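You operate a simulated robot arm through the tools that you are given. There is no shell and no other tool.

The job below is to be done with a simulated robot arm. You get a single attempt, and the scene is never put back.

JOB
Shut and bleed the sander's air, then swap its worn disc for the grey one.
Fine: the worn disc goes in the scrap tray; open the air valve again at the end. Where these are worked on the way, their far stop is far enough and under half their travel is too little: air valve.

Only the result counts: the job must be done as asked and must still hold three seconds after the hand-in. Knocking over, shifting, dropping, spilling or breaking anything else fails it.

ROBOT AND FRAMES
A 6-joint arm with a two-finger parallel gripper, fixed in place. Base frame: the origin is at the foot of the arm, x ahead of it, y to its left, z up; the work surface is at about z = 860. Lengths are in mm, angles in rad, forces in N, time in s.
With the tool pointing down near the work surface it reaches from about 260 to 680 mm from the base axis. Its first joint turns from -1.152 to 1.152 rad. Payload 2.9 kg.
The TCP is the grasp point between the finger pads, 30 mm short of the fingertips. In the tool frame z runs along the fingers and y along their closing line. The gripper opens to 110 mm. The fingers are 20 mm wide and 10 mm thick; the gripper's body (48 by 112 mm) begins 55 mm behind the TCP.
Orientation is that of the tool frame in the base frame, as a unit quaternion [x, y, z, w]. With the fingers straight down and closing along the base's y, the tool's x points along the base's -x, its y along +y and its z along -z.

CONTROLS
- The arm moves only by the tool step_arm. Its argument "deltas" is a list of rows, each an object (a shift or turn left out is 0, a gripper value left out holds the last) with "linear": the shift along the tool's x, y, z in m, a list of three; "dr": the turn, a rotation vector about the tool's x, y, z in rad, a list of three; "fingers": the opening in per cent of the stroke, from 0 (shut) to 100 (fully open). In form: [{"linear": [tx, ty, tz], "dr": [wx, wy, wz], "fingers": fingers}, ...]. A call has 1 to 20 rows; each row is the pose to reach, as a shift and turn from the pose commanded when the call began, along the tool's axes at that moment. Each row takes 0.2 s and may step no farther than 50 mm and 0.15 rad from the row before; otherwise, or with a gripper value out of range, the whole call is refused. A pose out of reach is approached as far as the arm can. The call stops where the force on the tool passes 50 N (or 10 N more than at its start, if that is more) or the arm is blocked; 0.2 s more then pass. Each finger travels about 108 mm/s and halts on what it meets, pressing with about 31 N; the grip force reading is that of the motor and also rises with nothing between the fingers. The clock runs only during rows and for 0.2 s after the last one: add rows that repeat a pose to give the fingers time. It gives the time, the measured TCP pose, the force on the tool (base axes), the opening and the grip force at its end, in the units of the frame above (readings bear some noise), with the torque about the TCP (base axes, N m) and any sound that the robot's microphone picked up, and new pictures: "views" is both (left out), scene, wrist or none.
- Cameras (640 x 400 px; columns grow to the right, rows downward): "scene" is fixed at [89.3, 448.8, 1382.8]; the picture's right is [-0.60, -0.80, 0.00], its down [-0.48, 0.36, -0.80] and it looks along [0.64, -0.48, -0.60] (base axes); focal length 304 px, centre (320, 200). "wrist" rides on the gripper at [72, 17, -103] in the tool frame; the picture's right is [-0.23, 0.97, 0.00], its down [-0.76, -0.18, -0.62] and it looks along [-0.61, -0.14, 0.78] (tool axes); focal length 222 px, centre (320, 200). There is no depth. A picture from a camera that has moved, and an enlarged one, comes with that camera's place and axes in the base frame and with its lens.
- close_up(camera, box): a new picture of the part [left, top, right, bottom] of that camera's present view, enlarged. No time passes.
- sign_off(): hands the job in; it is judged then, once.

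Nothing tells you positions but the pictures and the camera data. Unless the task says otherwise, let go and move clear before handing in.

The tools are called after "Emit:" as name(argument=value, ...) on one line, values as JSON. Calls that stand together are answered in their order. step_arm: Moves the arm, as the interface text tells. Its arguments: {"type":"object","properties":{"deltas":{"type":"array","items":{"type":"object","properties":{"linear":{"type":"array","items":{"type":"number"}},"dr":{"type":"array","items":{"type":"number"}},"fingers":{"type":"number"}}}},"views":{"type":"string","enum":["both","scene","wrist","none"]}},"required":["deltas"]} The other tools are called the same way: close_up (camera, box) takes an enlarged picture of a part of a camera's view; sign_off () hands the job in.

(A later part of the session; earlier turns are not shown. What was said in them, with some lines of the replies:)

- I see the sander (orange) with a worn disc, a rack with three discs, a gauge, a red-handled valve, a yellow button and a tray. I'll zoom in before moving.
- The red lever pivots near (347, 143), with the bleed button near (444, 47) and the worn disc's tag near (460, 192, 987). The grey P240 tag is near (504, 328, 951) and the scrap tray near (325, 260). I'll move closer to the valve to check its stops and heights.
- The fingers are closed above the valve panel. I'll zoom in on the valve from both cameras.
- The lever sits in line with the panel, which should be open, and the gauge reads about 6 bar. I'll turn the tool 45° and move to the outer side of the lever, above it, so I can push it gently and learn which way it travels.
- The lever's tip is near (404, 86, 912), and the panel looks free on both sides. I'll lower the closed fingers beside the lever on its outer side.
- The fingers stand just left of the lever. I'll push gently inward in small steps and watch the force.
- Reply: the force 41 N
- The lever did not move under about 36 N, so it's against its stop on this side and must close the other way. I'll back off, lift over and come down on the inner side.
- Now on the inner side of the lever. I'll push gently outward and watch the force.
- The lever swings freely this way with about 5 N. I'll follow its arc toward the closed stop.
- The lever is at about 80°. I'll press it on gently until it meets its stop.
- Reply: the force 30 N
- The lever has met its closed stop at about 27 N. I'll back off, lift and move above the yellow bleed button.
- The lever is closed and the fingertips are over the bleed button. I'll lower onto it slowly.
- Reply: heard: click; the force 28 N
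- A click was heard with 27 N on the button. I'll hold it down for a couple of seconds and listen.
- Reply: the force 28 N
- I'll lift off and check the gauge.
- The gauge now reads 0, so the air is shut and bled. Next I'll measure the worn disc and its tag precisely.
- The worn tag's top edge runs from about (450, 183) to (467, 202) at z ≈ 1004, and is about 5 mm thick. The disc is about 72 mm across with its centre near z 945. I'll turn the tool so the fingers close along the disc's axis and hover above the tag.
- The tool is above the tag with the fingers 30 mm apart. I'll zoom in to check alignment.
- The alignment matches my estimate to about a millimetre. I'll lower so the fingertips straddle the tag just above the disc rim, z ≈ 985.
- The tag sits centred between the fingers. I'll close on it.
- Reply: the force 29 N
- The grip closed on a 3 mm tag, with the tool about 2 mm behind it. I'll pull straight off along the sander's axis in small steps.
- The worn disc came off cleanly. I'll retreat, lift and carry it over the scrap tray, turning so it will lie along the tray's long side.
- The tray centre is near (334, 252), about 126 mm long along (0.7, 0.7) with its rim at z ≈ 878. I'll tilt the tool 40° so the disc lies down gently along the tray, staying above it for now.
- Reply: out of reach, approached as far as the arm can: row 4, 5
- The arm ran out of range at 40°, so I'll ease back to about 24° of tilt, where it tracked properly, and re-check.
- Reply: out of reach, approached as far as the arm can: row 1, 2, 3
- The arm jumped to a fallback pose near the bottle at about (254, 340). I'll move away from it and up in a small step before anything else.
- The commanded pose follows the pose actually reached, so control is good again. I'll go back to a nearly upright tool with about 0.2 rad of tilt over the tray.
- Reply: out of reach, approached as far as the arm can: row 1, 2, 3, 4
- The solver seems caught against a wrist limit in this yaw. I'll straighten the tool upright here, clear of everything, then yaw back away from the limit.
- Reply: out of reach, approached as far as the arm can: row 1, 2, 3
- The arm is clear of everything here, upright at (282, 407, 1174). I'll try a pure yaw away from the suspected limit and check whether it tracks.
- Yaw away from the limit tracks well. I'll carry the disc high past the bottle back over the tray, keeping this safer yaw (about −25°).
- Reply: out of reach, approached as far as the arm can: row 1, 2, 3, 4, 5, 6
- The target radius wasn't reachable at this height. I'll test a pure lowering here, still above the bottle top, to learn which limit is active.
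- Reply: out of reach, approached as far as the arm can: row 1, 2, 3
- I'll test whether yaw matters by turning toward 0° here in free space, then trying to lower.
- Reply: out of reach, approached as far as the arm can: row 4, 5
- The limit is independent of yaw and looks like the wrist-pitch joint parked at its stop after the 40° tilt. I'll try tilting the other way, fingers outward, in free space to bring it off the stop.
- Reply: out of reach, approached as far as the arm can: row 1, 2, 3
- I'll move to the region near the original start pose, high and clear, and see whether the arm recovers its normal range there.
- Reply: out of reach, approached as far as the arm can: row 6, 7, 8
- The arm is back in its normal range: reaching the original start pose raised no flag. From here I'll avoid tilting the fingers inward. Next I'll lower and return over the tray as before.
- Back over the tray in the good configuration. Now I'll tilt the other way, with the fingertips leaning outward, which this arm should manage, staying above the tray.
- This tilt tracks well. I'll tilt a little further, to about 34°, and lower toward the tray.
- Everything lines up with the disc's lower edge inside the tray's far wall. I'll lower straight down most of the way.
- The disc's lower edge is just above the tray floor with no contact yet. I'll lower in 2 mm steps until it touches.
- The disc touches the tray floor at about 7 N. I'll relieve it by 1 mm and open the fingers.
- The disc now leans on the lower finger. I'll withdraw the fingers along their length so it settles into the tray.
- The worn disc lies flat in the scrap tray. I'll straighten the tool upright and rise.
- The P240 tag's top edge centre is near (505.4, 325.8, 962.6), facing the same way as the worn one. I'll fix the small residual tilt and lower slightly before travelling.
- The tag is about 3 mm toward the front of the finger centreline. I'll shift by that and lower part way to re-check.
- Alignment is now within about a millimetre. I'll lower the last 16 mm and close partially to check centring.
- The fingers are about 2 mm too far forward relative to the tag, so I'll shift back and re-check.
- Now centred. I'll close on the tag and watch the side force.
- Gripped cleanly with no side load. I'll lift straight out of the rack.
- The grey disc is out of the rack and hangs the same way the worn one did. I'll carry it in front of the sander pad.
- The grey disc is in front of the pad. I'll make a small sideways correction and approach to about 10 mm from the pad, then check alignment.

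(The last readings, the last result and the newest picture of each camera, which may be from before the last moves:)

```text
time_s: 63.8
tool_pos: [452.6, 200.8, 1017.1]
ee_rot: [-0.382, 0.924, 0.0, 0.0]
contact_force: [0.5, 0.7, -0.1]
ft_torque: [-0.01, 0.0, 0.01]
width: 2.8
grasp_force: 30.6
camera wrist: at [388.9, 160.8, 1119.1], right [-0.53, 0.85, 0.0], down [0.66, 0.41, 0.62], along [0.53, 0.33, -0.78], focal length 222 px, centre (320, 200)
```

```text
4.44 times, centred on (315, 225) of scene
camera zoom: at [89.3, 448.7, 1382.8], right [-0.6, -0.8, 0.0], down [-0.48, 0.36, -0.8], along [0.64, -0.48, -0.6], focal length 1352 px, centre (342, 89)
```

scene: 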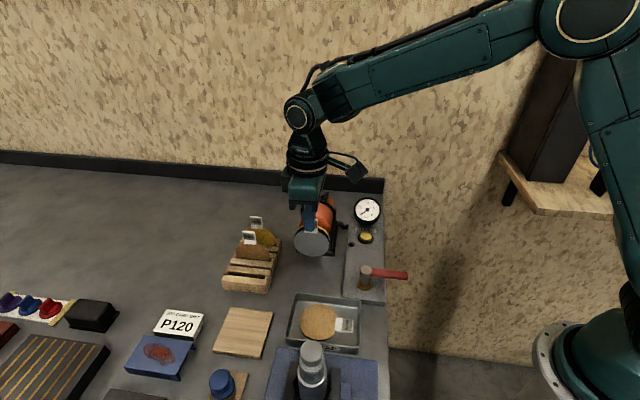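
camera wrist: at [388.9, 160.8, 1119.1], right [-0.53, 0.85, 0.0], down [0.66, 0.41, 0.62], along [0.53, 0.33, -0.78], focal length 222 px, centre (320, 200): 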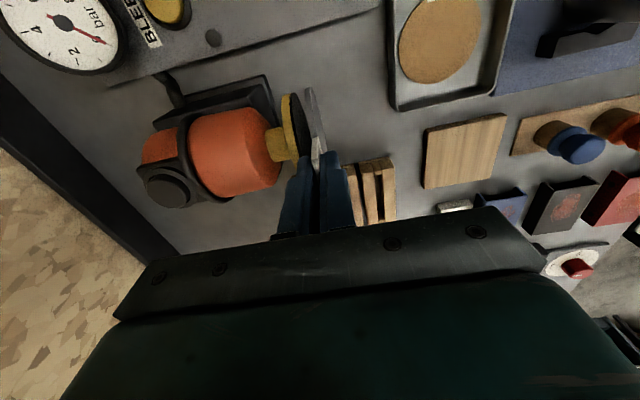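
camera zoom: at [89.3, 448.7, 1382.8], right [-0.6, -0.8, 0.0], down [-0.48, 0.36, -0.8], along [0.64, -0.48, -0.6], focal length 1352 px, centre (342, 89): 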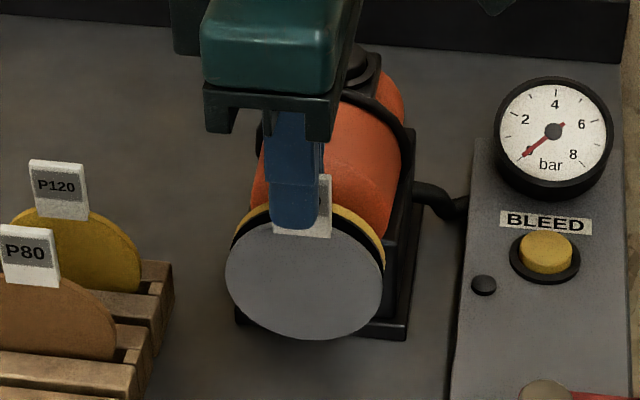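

The disc and pad are concentric to within a millimetre with about 10 mm to go. I'll press it on in small steps and watch the force and sound.

Emit:
step_arm(deltas=[{"linear": [0, -0.003, 0], "fingers": 0}, {"linear": [0, -0.006, 0]}, {"linear": [0, -0.008, 0]}, {"linear": [0, -0.0095, 0]}, {"linear": [0, -0.0105, 0]}, {"linear": [0, -0.0115, 0]}, {"linear": [0, -0.0115, 0]}], views="both")

Emit:
close_up(camera="wrist", box=[240, 80, 400, 220])

Emit:
close_up(camera="scene", box=[270, 180, 360, 270])

```text
time_s: 65.4
tool_pos: [460.1, 191.9, 1015.8]
ee_rot: [-0.384, 0.923, 0.0, -0.001]
contact_force: [-17.0, 10.2, 2.9]
ft_torque: [0.23, 0.73, -0.07]
width: 3.5
grasp_force: 31.3
camera wrist: at [396.8, 152.9, 1119.4], right [-0.53, 0.85, 0.0], down [0.66, 0.42, 0.62], along [0.53, 0.33, -0.78], focal length 222 px, centre (320, 200)
```

scene: 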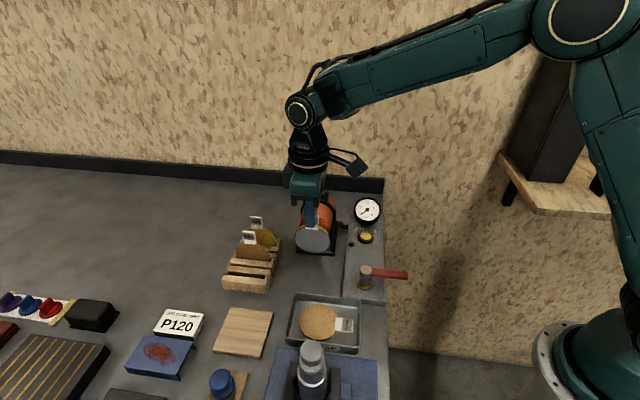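
wrist: 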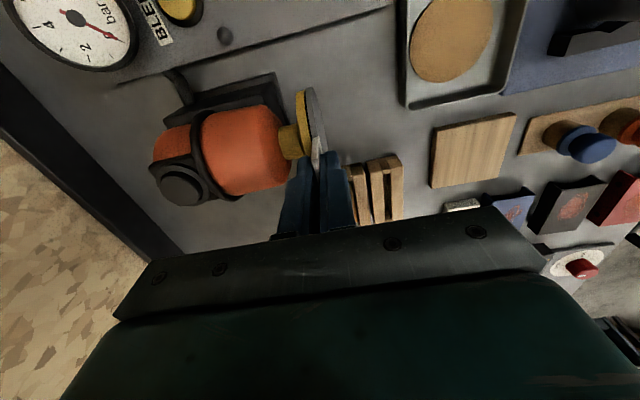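

```text
2.86 times, centred on (320, 150) of wrist
camera zoom: at [396.8, 152.9, 1119.4], right [-0.53, 0.85, 0.0], down [0.66, 0.42, 0.62], along [0.53, 0.33, -0.78], focal length 635 px, centre (320, 343)
```

zoom: 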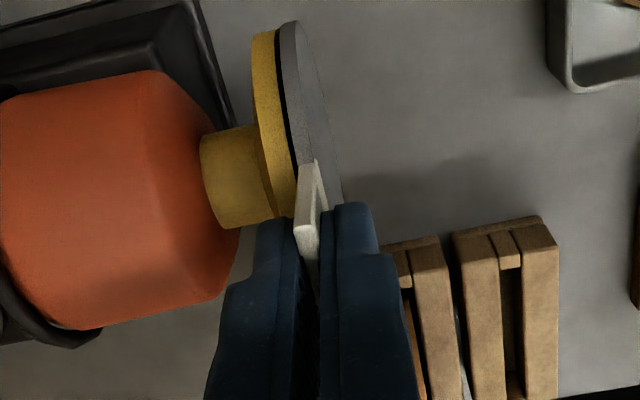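

```text
4.44 times, centred on (315, 225) of scene
camera zoom: at [88.8, 449.0, 1382.8], right [-0.6, -0.8, 0.0], down [-0.48, 0.36, -0.8], along [0.64, -0.48, -0.6], focal length 1352 px, centre (342, 89)
```

zoom: 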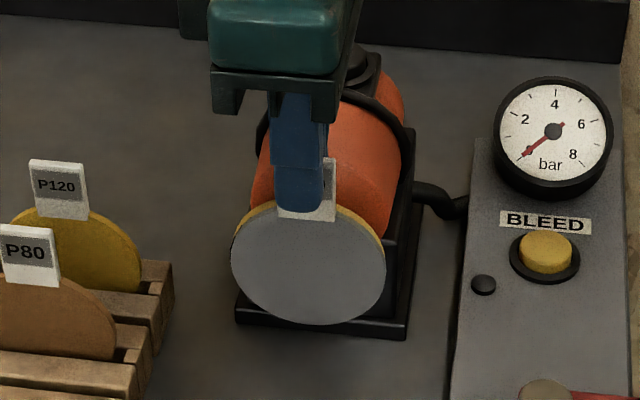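

The disc is on the pad with about 20 N. I'll press slightly more firmly before releasing.

Emit:
step_arm(deltas=[{"linear": [0, -0.0008, 0], "fingers": 0}, {"linear": [0, -0.0016, 0]}, {"linear": [0, -0.0016, 0]}], views="wrist")

Emit:
close_up(camera="wrist", box=[280, 80, 360, 160])

```text
time_s: 66.2
tool_pos: [461.1, 193.1, 1017.1]
ee_rot: [-0.385, 0.923, 0.001, -0.003]
contact_force: [-28.5, 16.3, 2.6]
ft_torque: [0.46, 1.18, -0.05]
width: 3.0
grasp_force: 30.8
camera wrist: at [398.2, 152.8, 1119.5], right [-0.53, 0.85, 0.0], down [0.67, 0.42, 0.62], along [0.52, 0.33, -0.79], focal length 222 px, centre (320, 200)
```

wrist: 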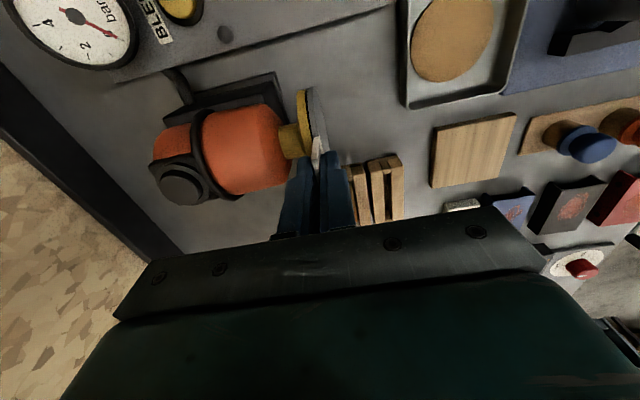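

```text
5.00 times, centred on (320, 120) of wrist
camera zoom: at [398.2, 152.8, 1119.5], right [-0.53, 0.85, 0.0], down [0.67, 0.42, 0.62], along [0.52, 0.33, -0.79], focal length 1111 px, centre (320, 600)
```

zoom: 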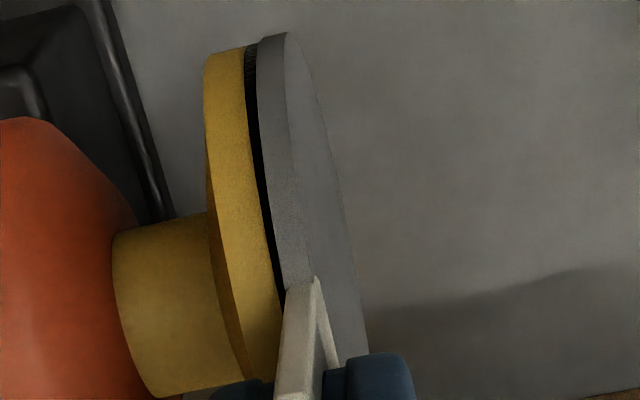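

Seated with about 32 N. I'll ease the push off and open the fingers.

Emit:
step_arm(deltas=[{"linear": [0, 0.001, 0], "fingers": 0}, {"linear": [0, 0.002, 0], "fingers": 0}, {"linear": [0, 0.002, 0], "fingers": 6}, {"linear": [0, 0.002, 0], "fingers": 14}, {"linear": [0, 0.002, 0], "fingers": 24}, {"linear": [0, 0.002, 0], "fingers": 24}], views="both")

Emit:
close_up(camera="wrist", box=[260, 80, 380, 180])

Emit:
close_up(camera="scene", box=[270, 180, 360, 270])

```text
time_s: 67.6
tool_pos: [461.6, 193.7, 1017.5]
ee_rot: [-0.383, 0.924, 0.001, 0.0]
contact_force: [-0.2, 0.2, 0.7]
ft_torque: [0.0, 0.01, -0.01]
width: 26.2
grasp_force: 0.0
camera wrist: at [398.0, 153.7, 1119.4], right [-0.53, 0.85, 0.0], down [0.66, 0.41, 0.62], along [0.53, 0.33, -0.78], focal length 222 px, centre (320, 200)
```

scene: 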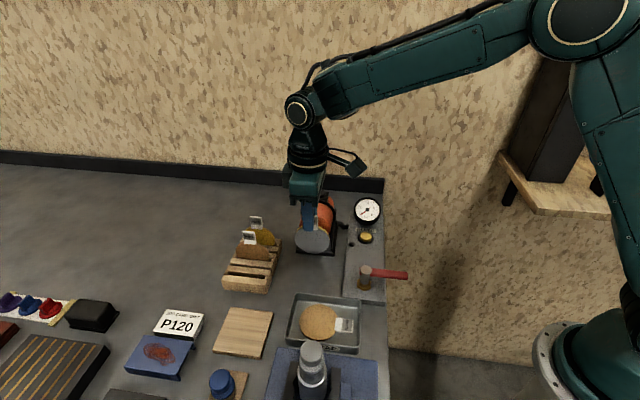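
wrist: 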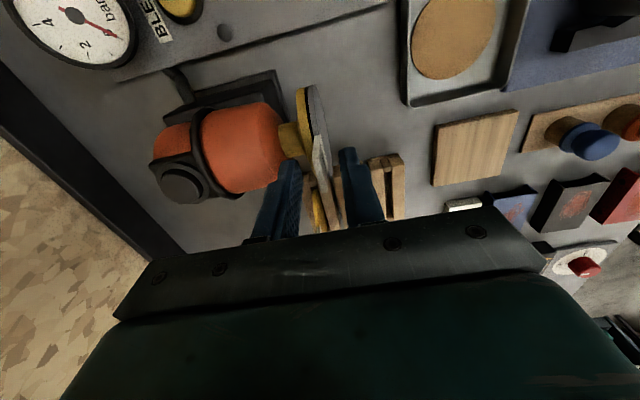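

```text
4.00 times, centred on (320, 130) of wrist
camera zoom: at [398.0, 153.7, 1119.4], right [-0.53, 0.85, 0.0], down [0.66, 0.41, 0.62], along [0.53, 0.33, -0.78], focal length 888 px, centre (320, 480)
```

zoom: 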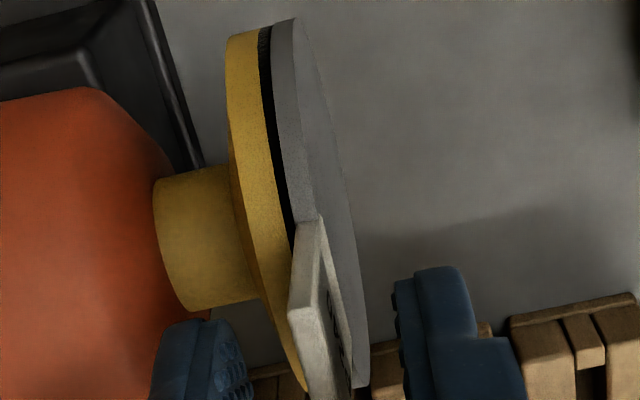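

```text
4.44 times, centred on (315, 225) of scene
camera zoom: at [89.3, 448.7, 1382.8], right [-0.6, -0.8, 0.0], down [-0.48, 0.36, -0.8], along [0.64, -0.48, -0.6], focal length 1352 px, centre (342, 89)
```

zoom: 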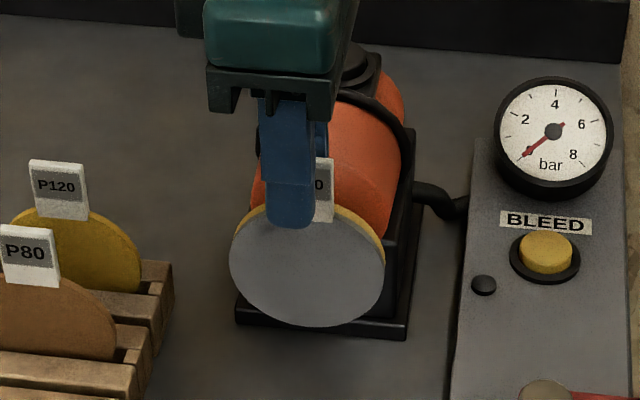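

The disc stays on the pad after release. I'll rise clear and inspect.

Emit:
step_arm(deltas=[{"linear": [0, 0, -0.015], "fingers": 24}, {"linear": [0, 0, -0.035]}, {"linear": [0, 0.0, -0.06]}, {"linear": [0, 0.02, -0.075]}, {"linear": [0, 0.02, -0.075]}], views="both")

Emit:
close_up(camera="wrist", box=[240, 40, 360, 180])

Emit:
close_up(camera="scene", box=[286, 195, 350, 261])

```text
time_s: 68.8
tool_pos: [448.5, 205.7, 1092.2]
ee_rot: [-0.383, 0.924, 0.0, 0.0]
contact_force: [0.6, -0.3, -0.5]
ft_torque: [-0.02, 0.01, -0.04]
width: 26.3
grasp_force: 0.0
camera wrist: at [385.0, 167.2, 1193.7], right [-0.53, 0.85, 0.0], down [0.66, 0.41, 0.62], along [0.53, 0.33, -0.78], focal length 222 px, centre (320, 200)
```

scene: 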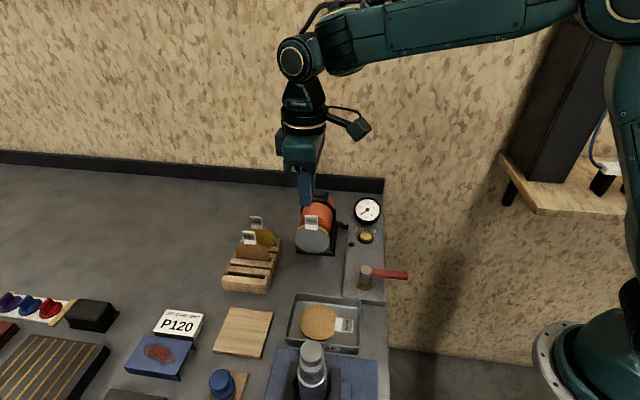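
wrist: 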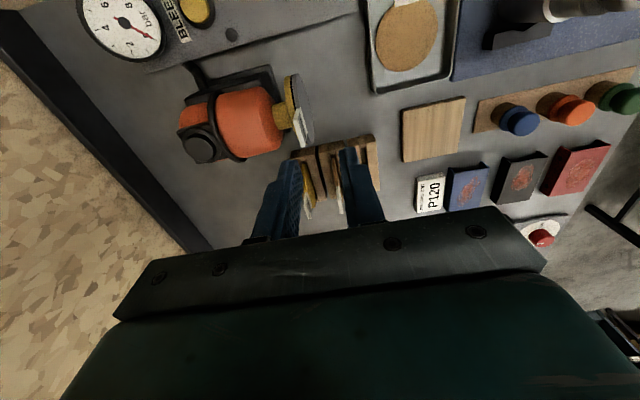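

```text
2.86 times, centred on (300, 110) of wrist
camera zoom: at [385.0, 167.2, 1193.7], right [-0.53, 0.85, 0.0], down [0.66, 0.41, 0.62], along [0.53, 0.33, -0.78], focal length 635 px, centre (377, 457)
```

zoom: 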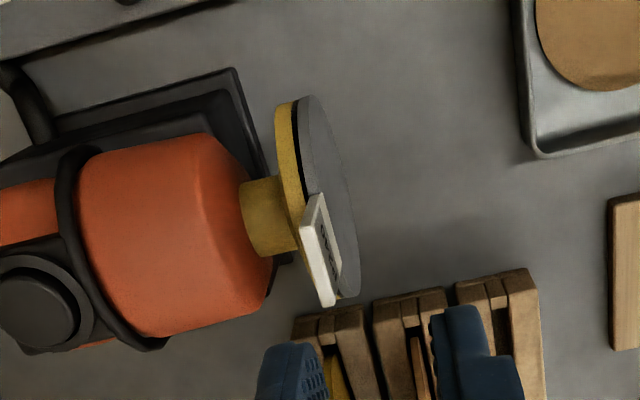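

```text
6.06 times, centred on (318, 228) of scene
camera zoom: at [89.3, 448.8, 1382.8], right [-0.6, -0.8, 0.0], down [-0.48, 0.36, -0.8], along [0.64, -0.48, -0.6], focal length 1844 px, centre (332, 30)
```

zoom: 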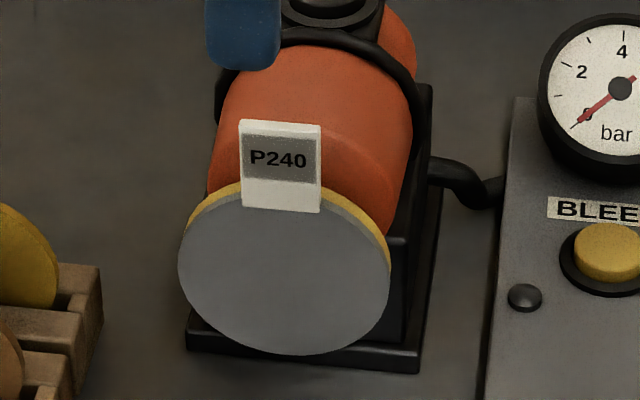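

The grey P240 disc sits exactly where the worn one did. Now I'll close the fingers and move to the back side of the closed lever to reopen the air.

Emit:
step_arm(deltas=[{"linear": [0.025, 0.008, 0], "fingers": 24}, {"linear": [0.06, 0.019, 0.01], "fingers": 0}, {"linear": [0.095, 0.03, 0.03], "fingers": 0}, {"linear": [0.13, 0.041, 0.055]}, {"linear": [0.16, 0.05, 0.08]}, {"linear": [0.177, 0.0554, 0.092]}, {"linear": [0.177, 0.0554, 0.092]}], views="both")

Emit:
close_up(camera="wrist", box=[220, 80, 400, 220])

Emit:
close_up(camera="scene", box=[335, 200, 455, 300])

```text
time_s: 70.4
tool_pos: [282.5, 119.8, 999.8]
ee_rot: [-0.383, 0.924, 0.001, 0.001]
contact_force: [0.0, 0.1, 0.7]
ft_torque: [0.01, 0.05, -0.03]
width: 0.0
grasp_force: 31.4
camera wrist: at [219.4, 80.1, 1101.0], right [-0.53, 0.85, 0.0], down [0.66, 0.41, 0.62], along [0.53, 0.33, -0.78], focal length 222 px, centre (320, 200)
```

scene: 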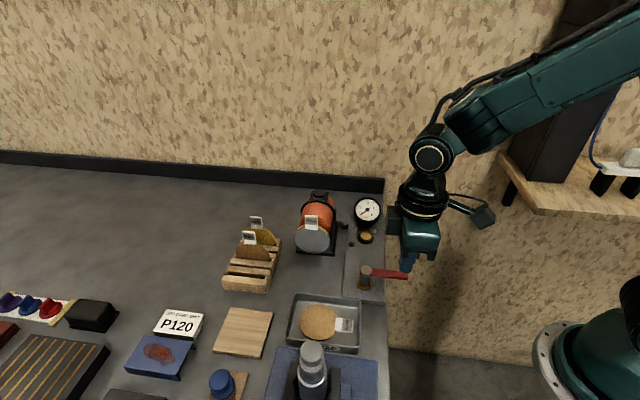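
wrist: 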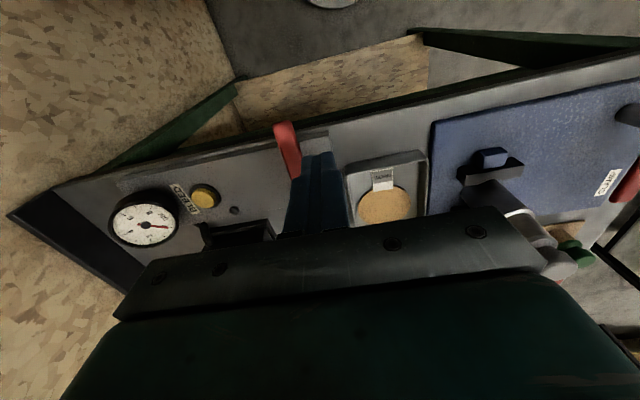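

```text
2.86 times, centred on (310, 150) of wrist
camera zoom: at [219.4, 80.1, 1101.0], right [-0.53, 0.85, 0.0], down [0.66, 0.41, 0.62], along [0.53, 0.33, -0.78], focal length 635 px, centre (349, 343)
```

zoom: 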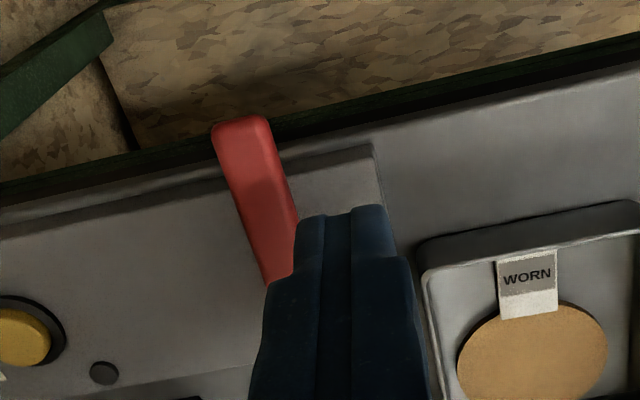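

```text
4.00 times, centred on (395, 250) of scene
camera zoom: at [89.3, 448.7, 1382.8], right [-0.6, -0.8, 0.0], down [-0.48, 0.36, -0.8], along [0.64, -0.48, -0.6], focal length 1217 px, centre (20, 0)
```

zoom: 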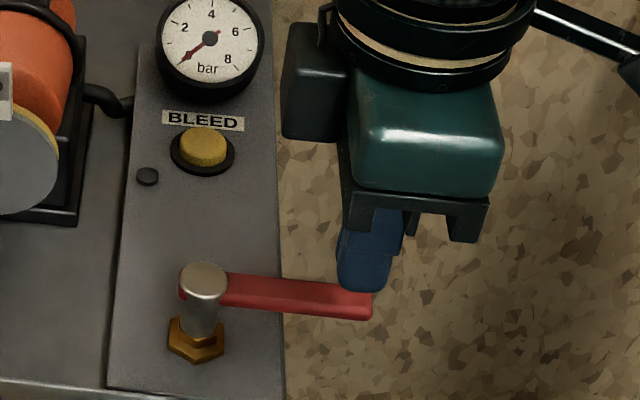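

The fingers are behind the lever with clearance. I'll lower beside it.

Emit:
step_arm(deltas=[{"linear": [0, 0, 0.03], "fingers": 0}, {"linear": [0, 0, 0.06]}, {"linear": [0, 0, 0.077]}, {"linear": [0, 0, 0.077]}], views="both")

Emit:
close_up(camera="scene", box=[335, 200, 455, 300])

```text
time_s: 71.4
tool_pos: [284.4, 120.2, 923.1]
ee_rot: [-0.382, 0.924, -0.001, 0.0]
contact_force: [0.2, -0.7, -0.6]
ft_torque: [-0.01, 0.02, -0.02]
width: 0.3
grasp_force: 31.1
camera wrist: at [220.2, 80.4, 1026.1], right [-0.53, 0.85, 0.0], down [0.66, 0.41, 0.62], along [0.53, 0.33, -0.78], focal length 222 px, centre (320, 200)
```

scene: 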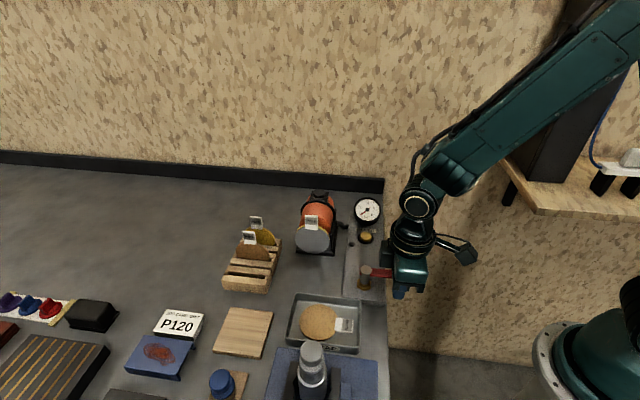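
wrist: 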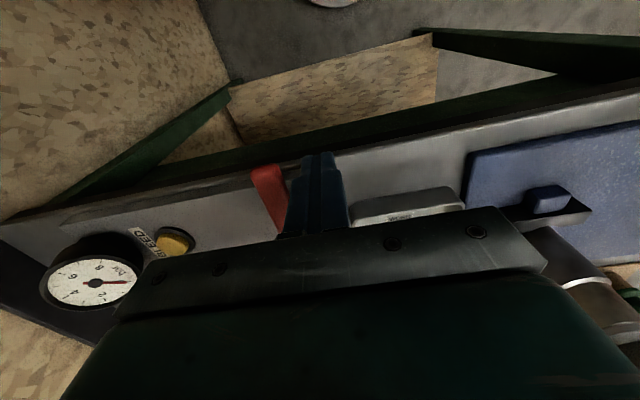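

```text
4.00 times, centred on (395, 250) of scene
camera zoom: at [89.3, 448.8, 1382.8], right [-0.6, -0.8, 0.0], down [-0.48, 0.36, -0.8], along [0.64, -0.48, -0.6], focal length 1217 px, centre (20, 0)
```

zoom: 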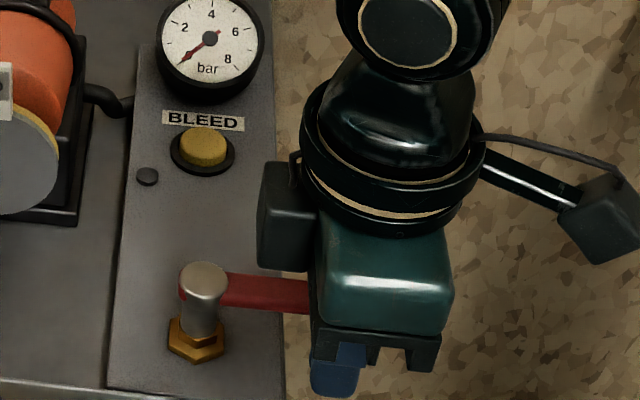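

I'll push the lever back along its arc toward the open position.

Emit:
step_arm(deltas=[{"linear": [0, -0.008, 0], "fingers": 0}, {"linear": [0.0026, -0.0189, 0]}, {"linear": [0.0031, -0.0301, 0]}, {"linear": [0.0018, -0.0412, 0]}, {"linear": [-0.0014, -0.0519, 0]}, {"linear": [-0.0065, -0.0618, 0]}, {"linear": [-0.0132, -0.0708, 0]}, {"linear": [-0.0213, -0.0785, 0]}, {"linear": [-0.0307, -0.0846, 0]}], views="both")

Emit:
close_up(camera="scene", box=[335, 185, 415, 300])

```text
time_s: 73.4
tool_pos: [365.9, 83.0, 921.9]
ee_rot: [-0.383, 0.924, 0.0, 0.002]
contact_force: [-1.7, 0.9, 2.5]
ft_torque: [0.01, -0.01, -0.01]
width: 0.1
grasp_force: 31.1
camera wrist: at [301.9, 43.4, 1024.4], right [-0.53, 0.85, 0.0], down [0.66, 0.41, 0.62], along [0.53, 0.33, -0.78], focal length 222 px, centre (320, 200)
```

scene: 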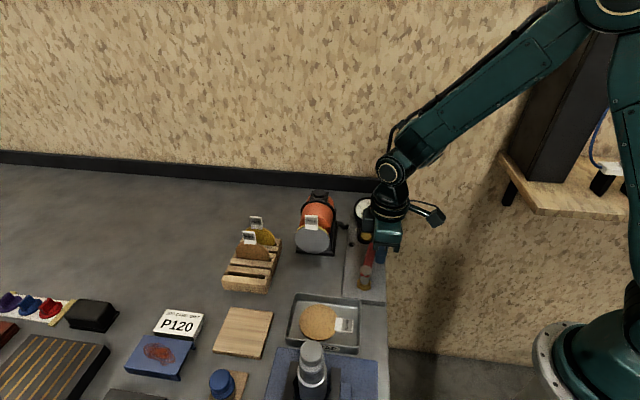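
wrist: 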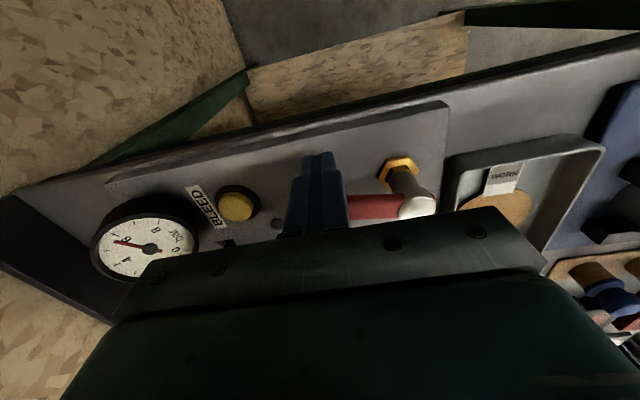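

```text
3.48 times, centred on (375, 242) of scene
camera zoom: at [89.3, 448.8, 1382.8], right [-0.6, -0.8, 0.0], down [-0.48, 0.36, -0.8], along [0.64, -0.48, -0.6], focal length 1058 px, centre (129, 52)
```

zoom: 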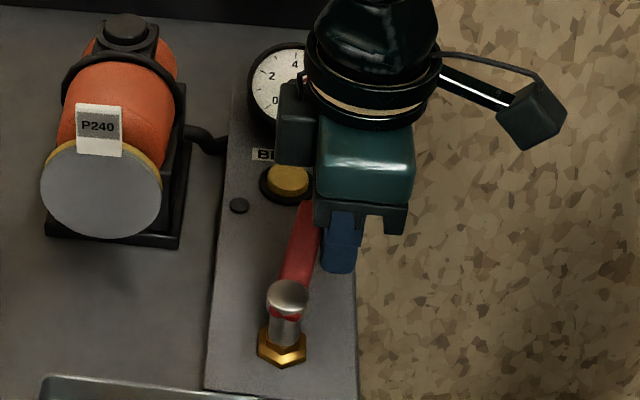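

The gauge is climbing back to 6 bar. I'll press the lever on to its open stop.

Emit:
step_arm(deltas=[{"linear": [-0.005, -0.002, 0], "fingers": 0}, {"linear": [-0.0103, -0.0044, 0]}, {"linear": [-0.0125, -0.0044, 0]}, {"linear": [-0.0145, -0.0044, 0]}, {"linear": [-0.016, -0.0044, 0]}, {"linear": [-0.016, -0.0044, 0]}], views="both")

Emit:
close_up(camera="scene", box=[335, 185, 415, 300])

```text
time_s: 74.8
tool_pos: [377.1, 88.9, 922.2]
ee_rot: [-0.381, 0.925, -0.001, -0.003]
contact_force: [-13.6, -25.2, -3.9]
ft_torque: [-0.01, 0.21, -0.01]
width: 0.2
grasp_force: 31.0
camera wrist: at [314.4, 49.6, 1025.5], right [-0.52, 0.85, 0.0], down [0.67, 0.41, 0.62], along [0.53, 0.32, -0.79], focal length 222 px, centre (320, 200)
```

scene: 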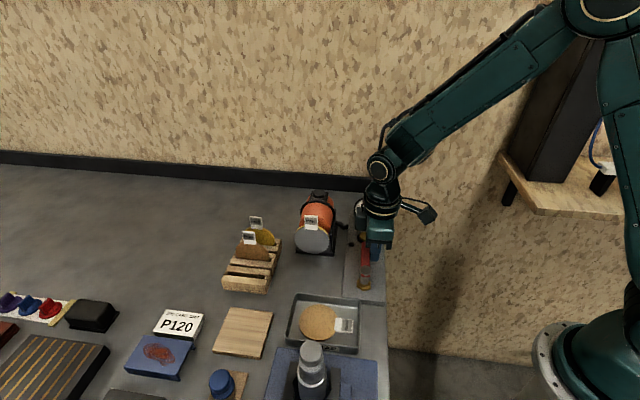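
wrist: 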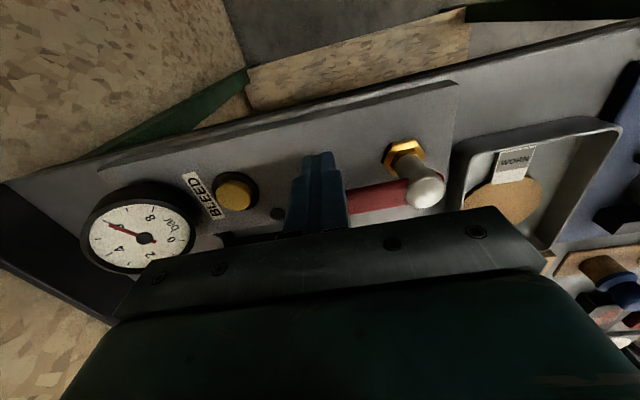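

```text
3.48 times, centred on (375, 242) of scene
camera zoom: at [89.0, 448.1, 1383.1], right [-0.6, -0.8, 0.0], down [-0.48, 0.36, -0.8], along [0.64, -0.48, -0.6], focal length 1058 px, centre (129, 52)
```

zoom: 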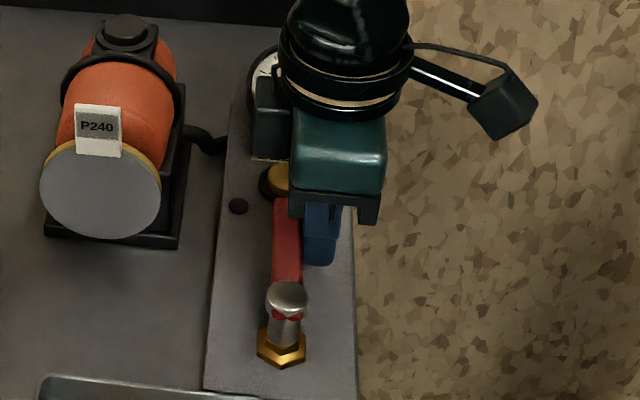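

The lever is at its open stop with about 28 N and the gauge reads 6 bar. I'll back off sideways and lift clear.

Emit:
step_arm(deltas=[{"linear": [0.006, 0, 0], "fingers": 0}, {"linear": [0.014, 0, 0]}, {"linear": [0.014, 0, -0.035]}, {"linear": [0.014, 0, -0.08]}, {"linear": [0.014, 0, -0.12]}, {"linear": [0.02, 0.03, -0.15]}, {"linear": [0.02, 0.03, -0.15]}, {"linear": [0.02, 0.03, -0.15]}], views="both")

Emit:
close_up(camera="scene", box=[270, 185, 400, 300])

Emit:
close_up(camera="scene", box=[200, 200, 400, 400])

Emit:
close_up(camera="wrist", box=[60, 80, 460, 250])

```text
time_s: 76.6
tool_pos: [342.2, 99.7, 1075.7]
ee_rot: [-0.383, 0.924, 0.0, 0.001]
contact_force: [0.0, 0.2, 0.3]
ft_torque: [-0.01, 0.0, 0.0]
width: 0.0
grasp_force: 30.9
camera wrist: at [279.5, 59.9, 1177.9], right [-0.53, 0.85, 0.0], down [0.66, 0.41, 0.62], along [0.53, 0.33, -0.78], focal length 222 px, centre (320, 200)
```

scene: 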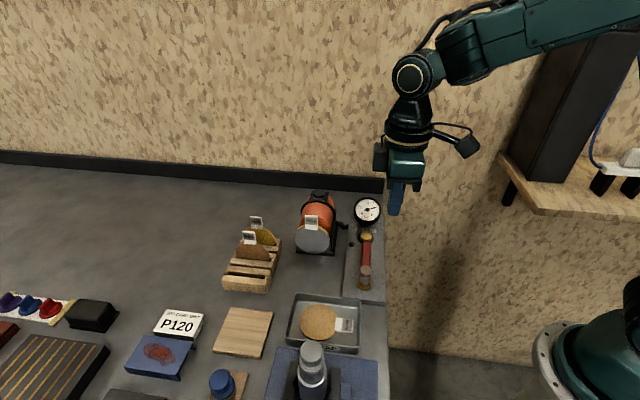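
wrist: 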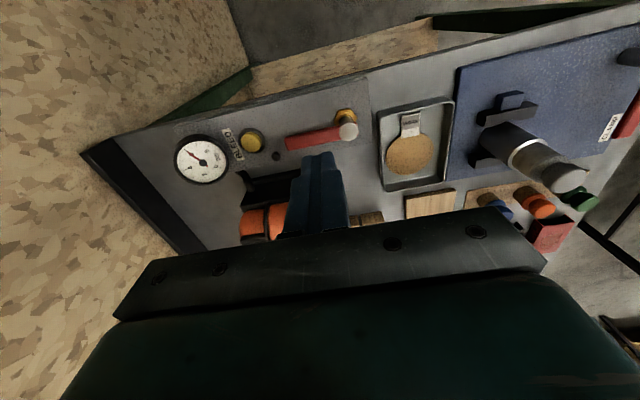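

```text
3.48 times, centred on (335, 242) of scene
camera zoom: at [89.3, 448.8, 1382.8], right [-0.6, -0.8, 0.0], down [-0.48, 0.36, -0.8], along [0.64, -0.48, -0.6], focal length 1058 px, centre (268, 52)
```

zoom: 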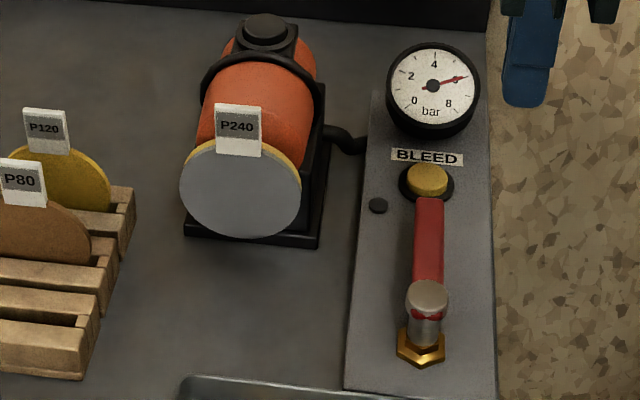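

```text
2.00 times, centred on (300, 300) of scene
camera zoom: at [89.3, 448.8, 1382.8], right [-0.6, -0.8, 0.0], down [-0.48, 0.36, -0.8], along [0.64, -0.48, -0.6], focal length 608 px, centre (360, 0)
```

zoom: 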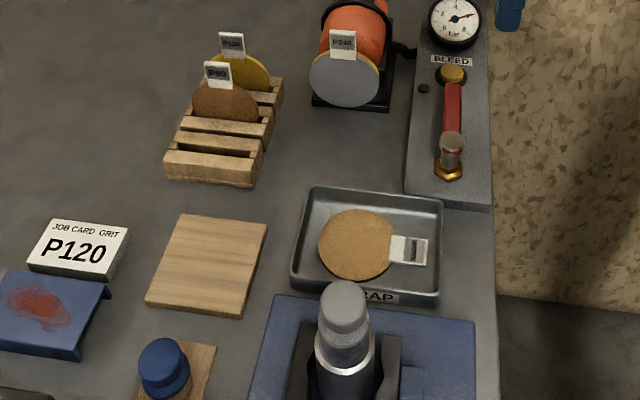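

```text
1.60 times, centred on (260, 165) of wrist
camera zoom: at [279.5, 59.9, 1177.9], right [-0.53, 0.85, 0.0], down [0.66, 0.41, 0.62], along [0.53, 0.33, -0.78], focal length 355 px, centre (416, 256)
```

zoom: 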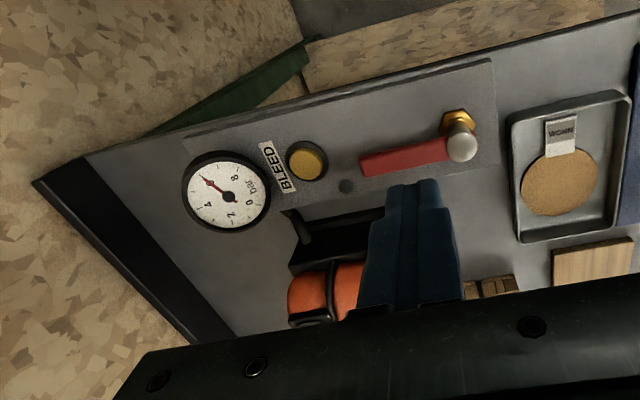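

The grey P240 disc is on the sander, the worn disc lies flat in the scrap tray, and the lever is open with the gauge at 6 bar. The gripper is empty and clear, so I'm handing in.

Emit:
sign_off()

```text
The job is handed in.
```

The sander now has the grey disc fitted, and I've handed the job in.

- **Air:** I turned the valve lever to its closed stop and pressed BLEED until the gauge read 0. I then did the swap and turned the lever back to its open stop; the gauge reads about 6 bar again.
- **Worn disc:** it lies flat in the scrap tray.
- **Grey disc:** the P240 is pressed onto the pad in the same position the worn one had. It stayed on after I let go and with the air back on.

While carrying the worn disc, the arm hit a wrist limit and strayed close to the bottle by the tray. The force readings showed no contact, and nothing looks moved in the final pictures.

The job card on the bench says grit P120, but the grey disc you asked for is P240. I followed your instruction, so check the grit is what you intended.
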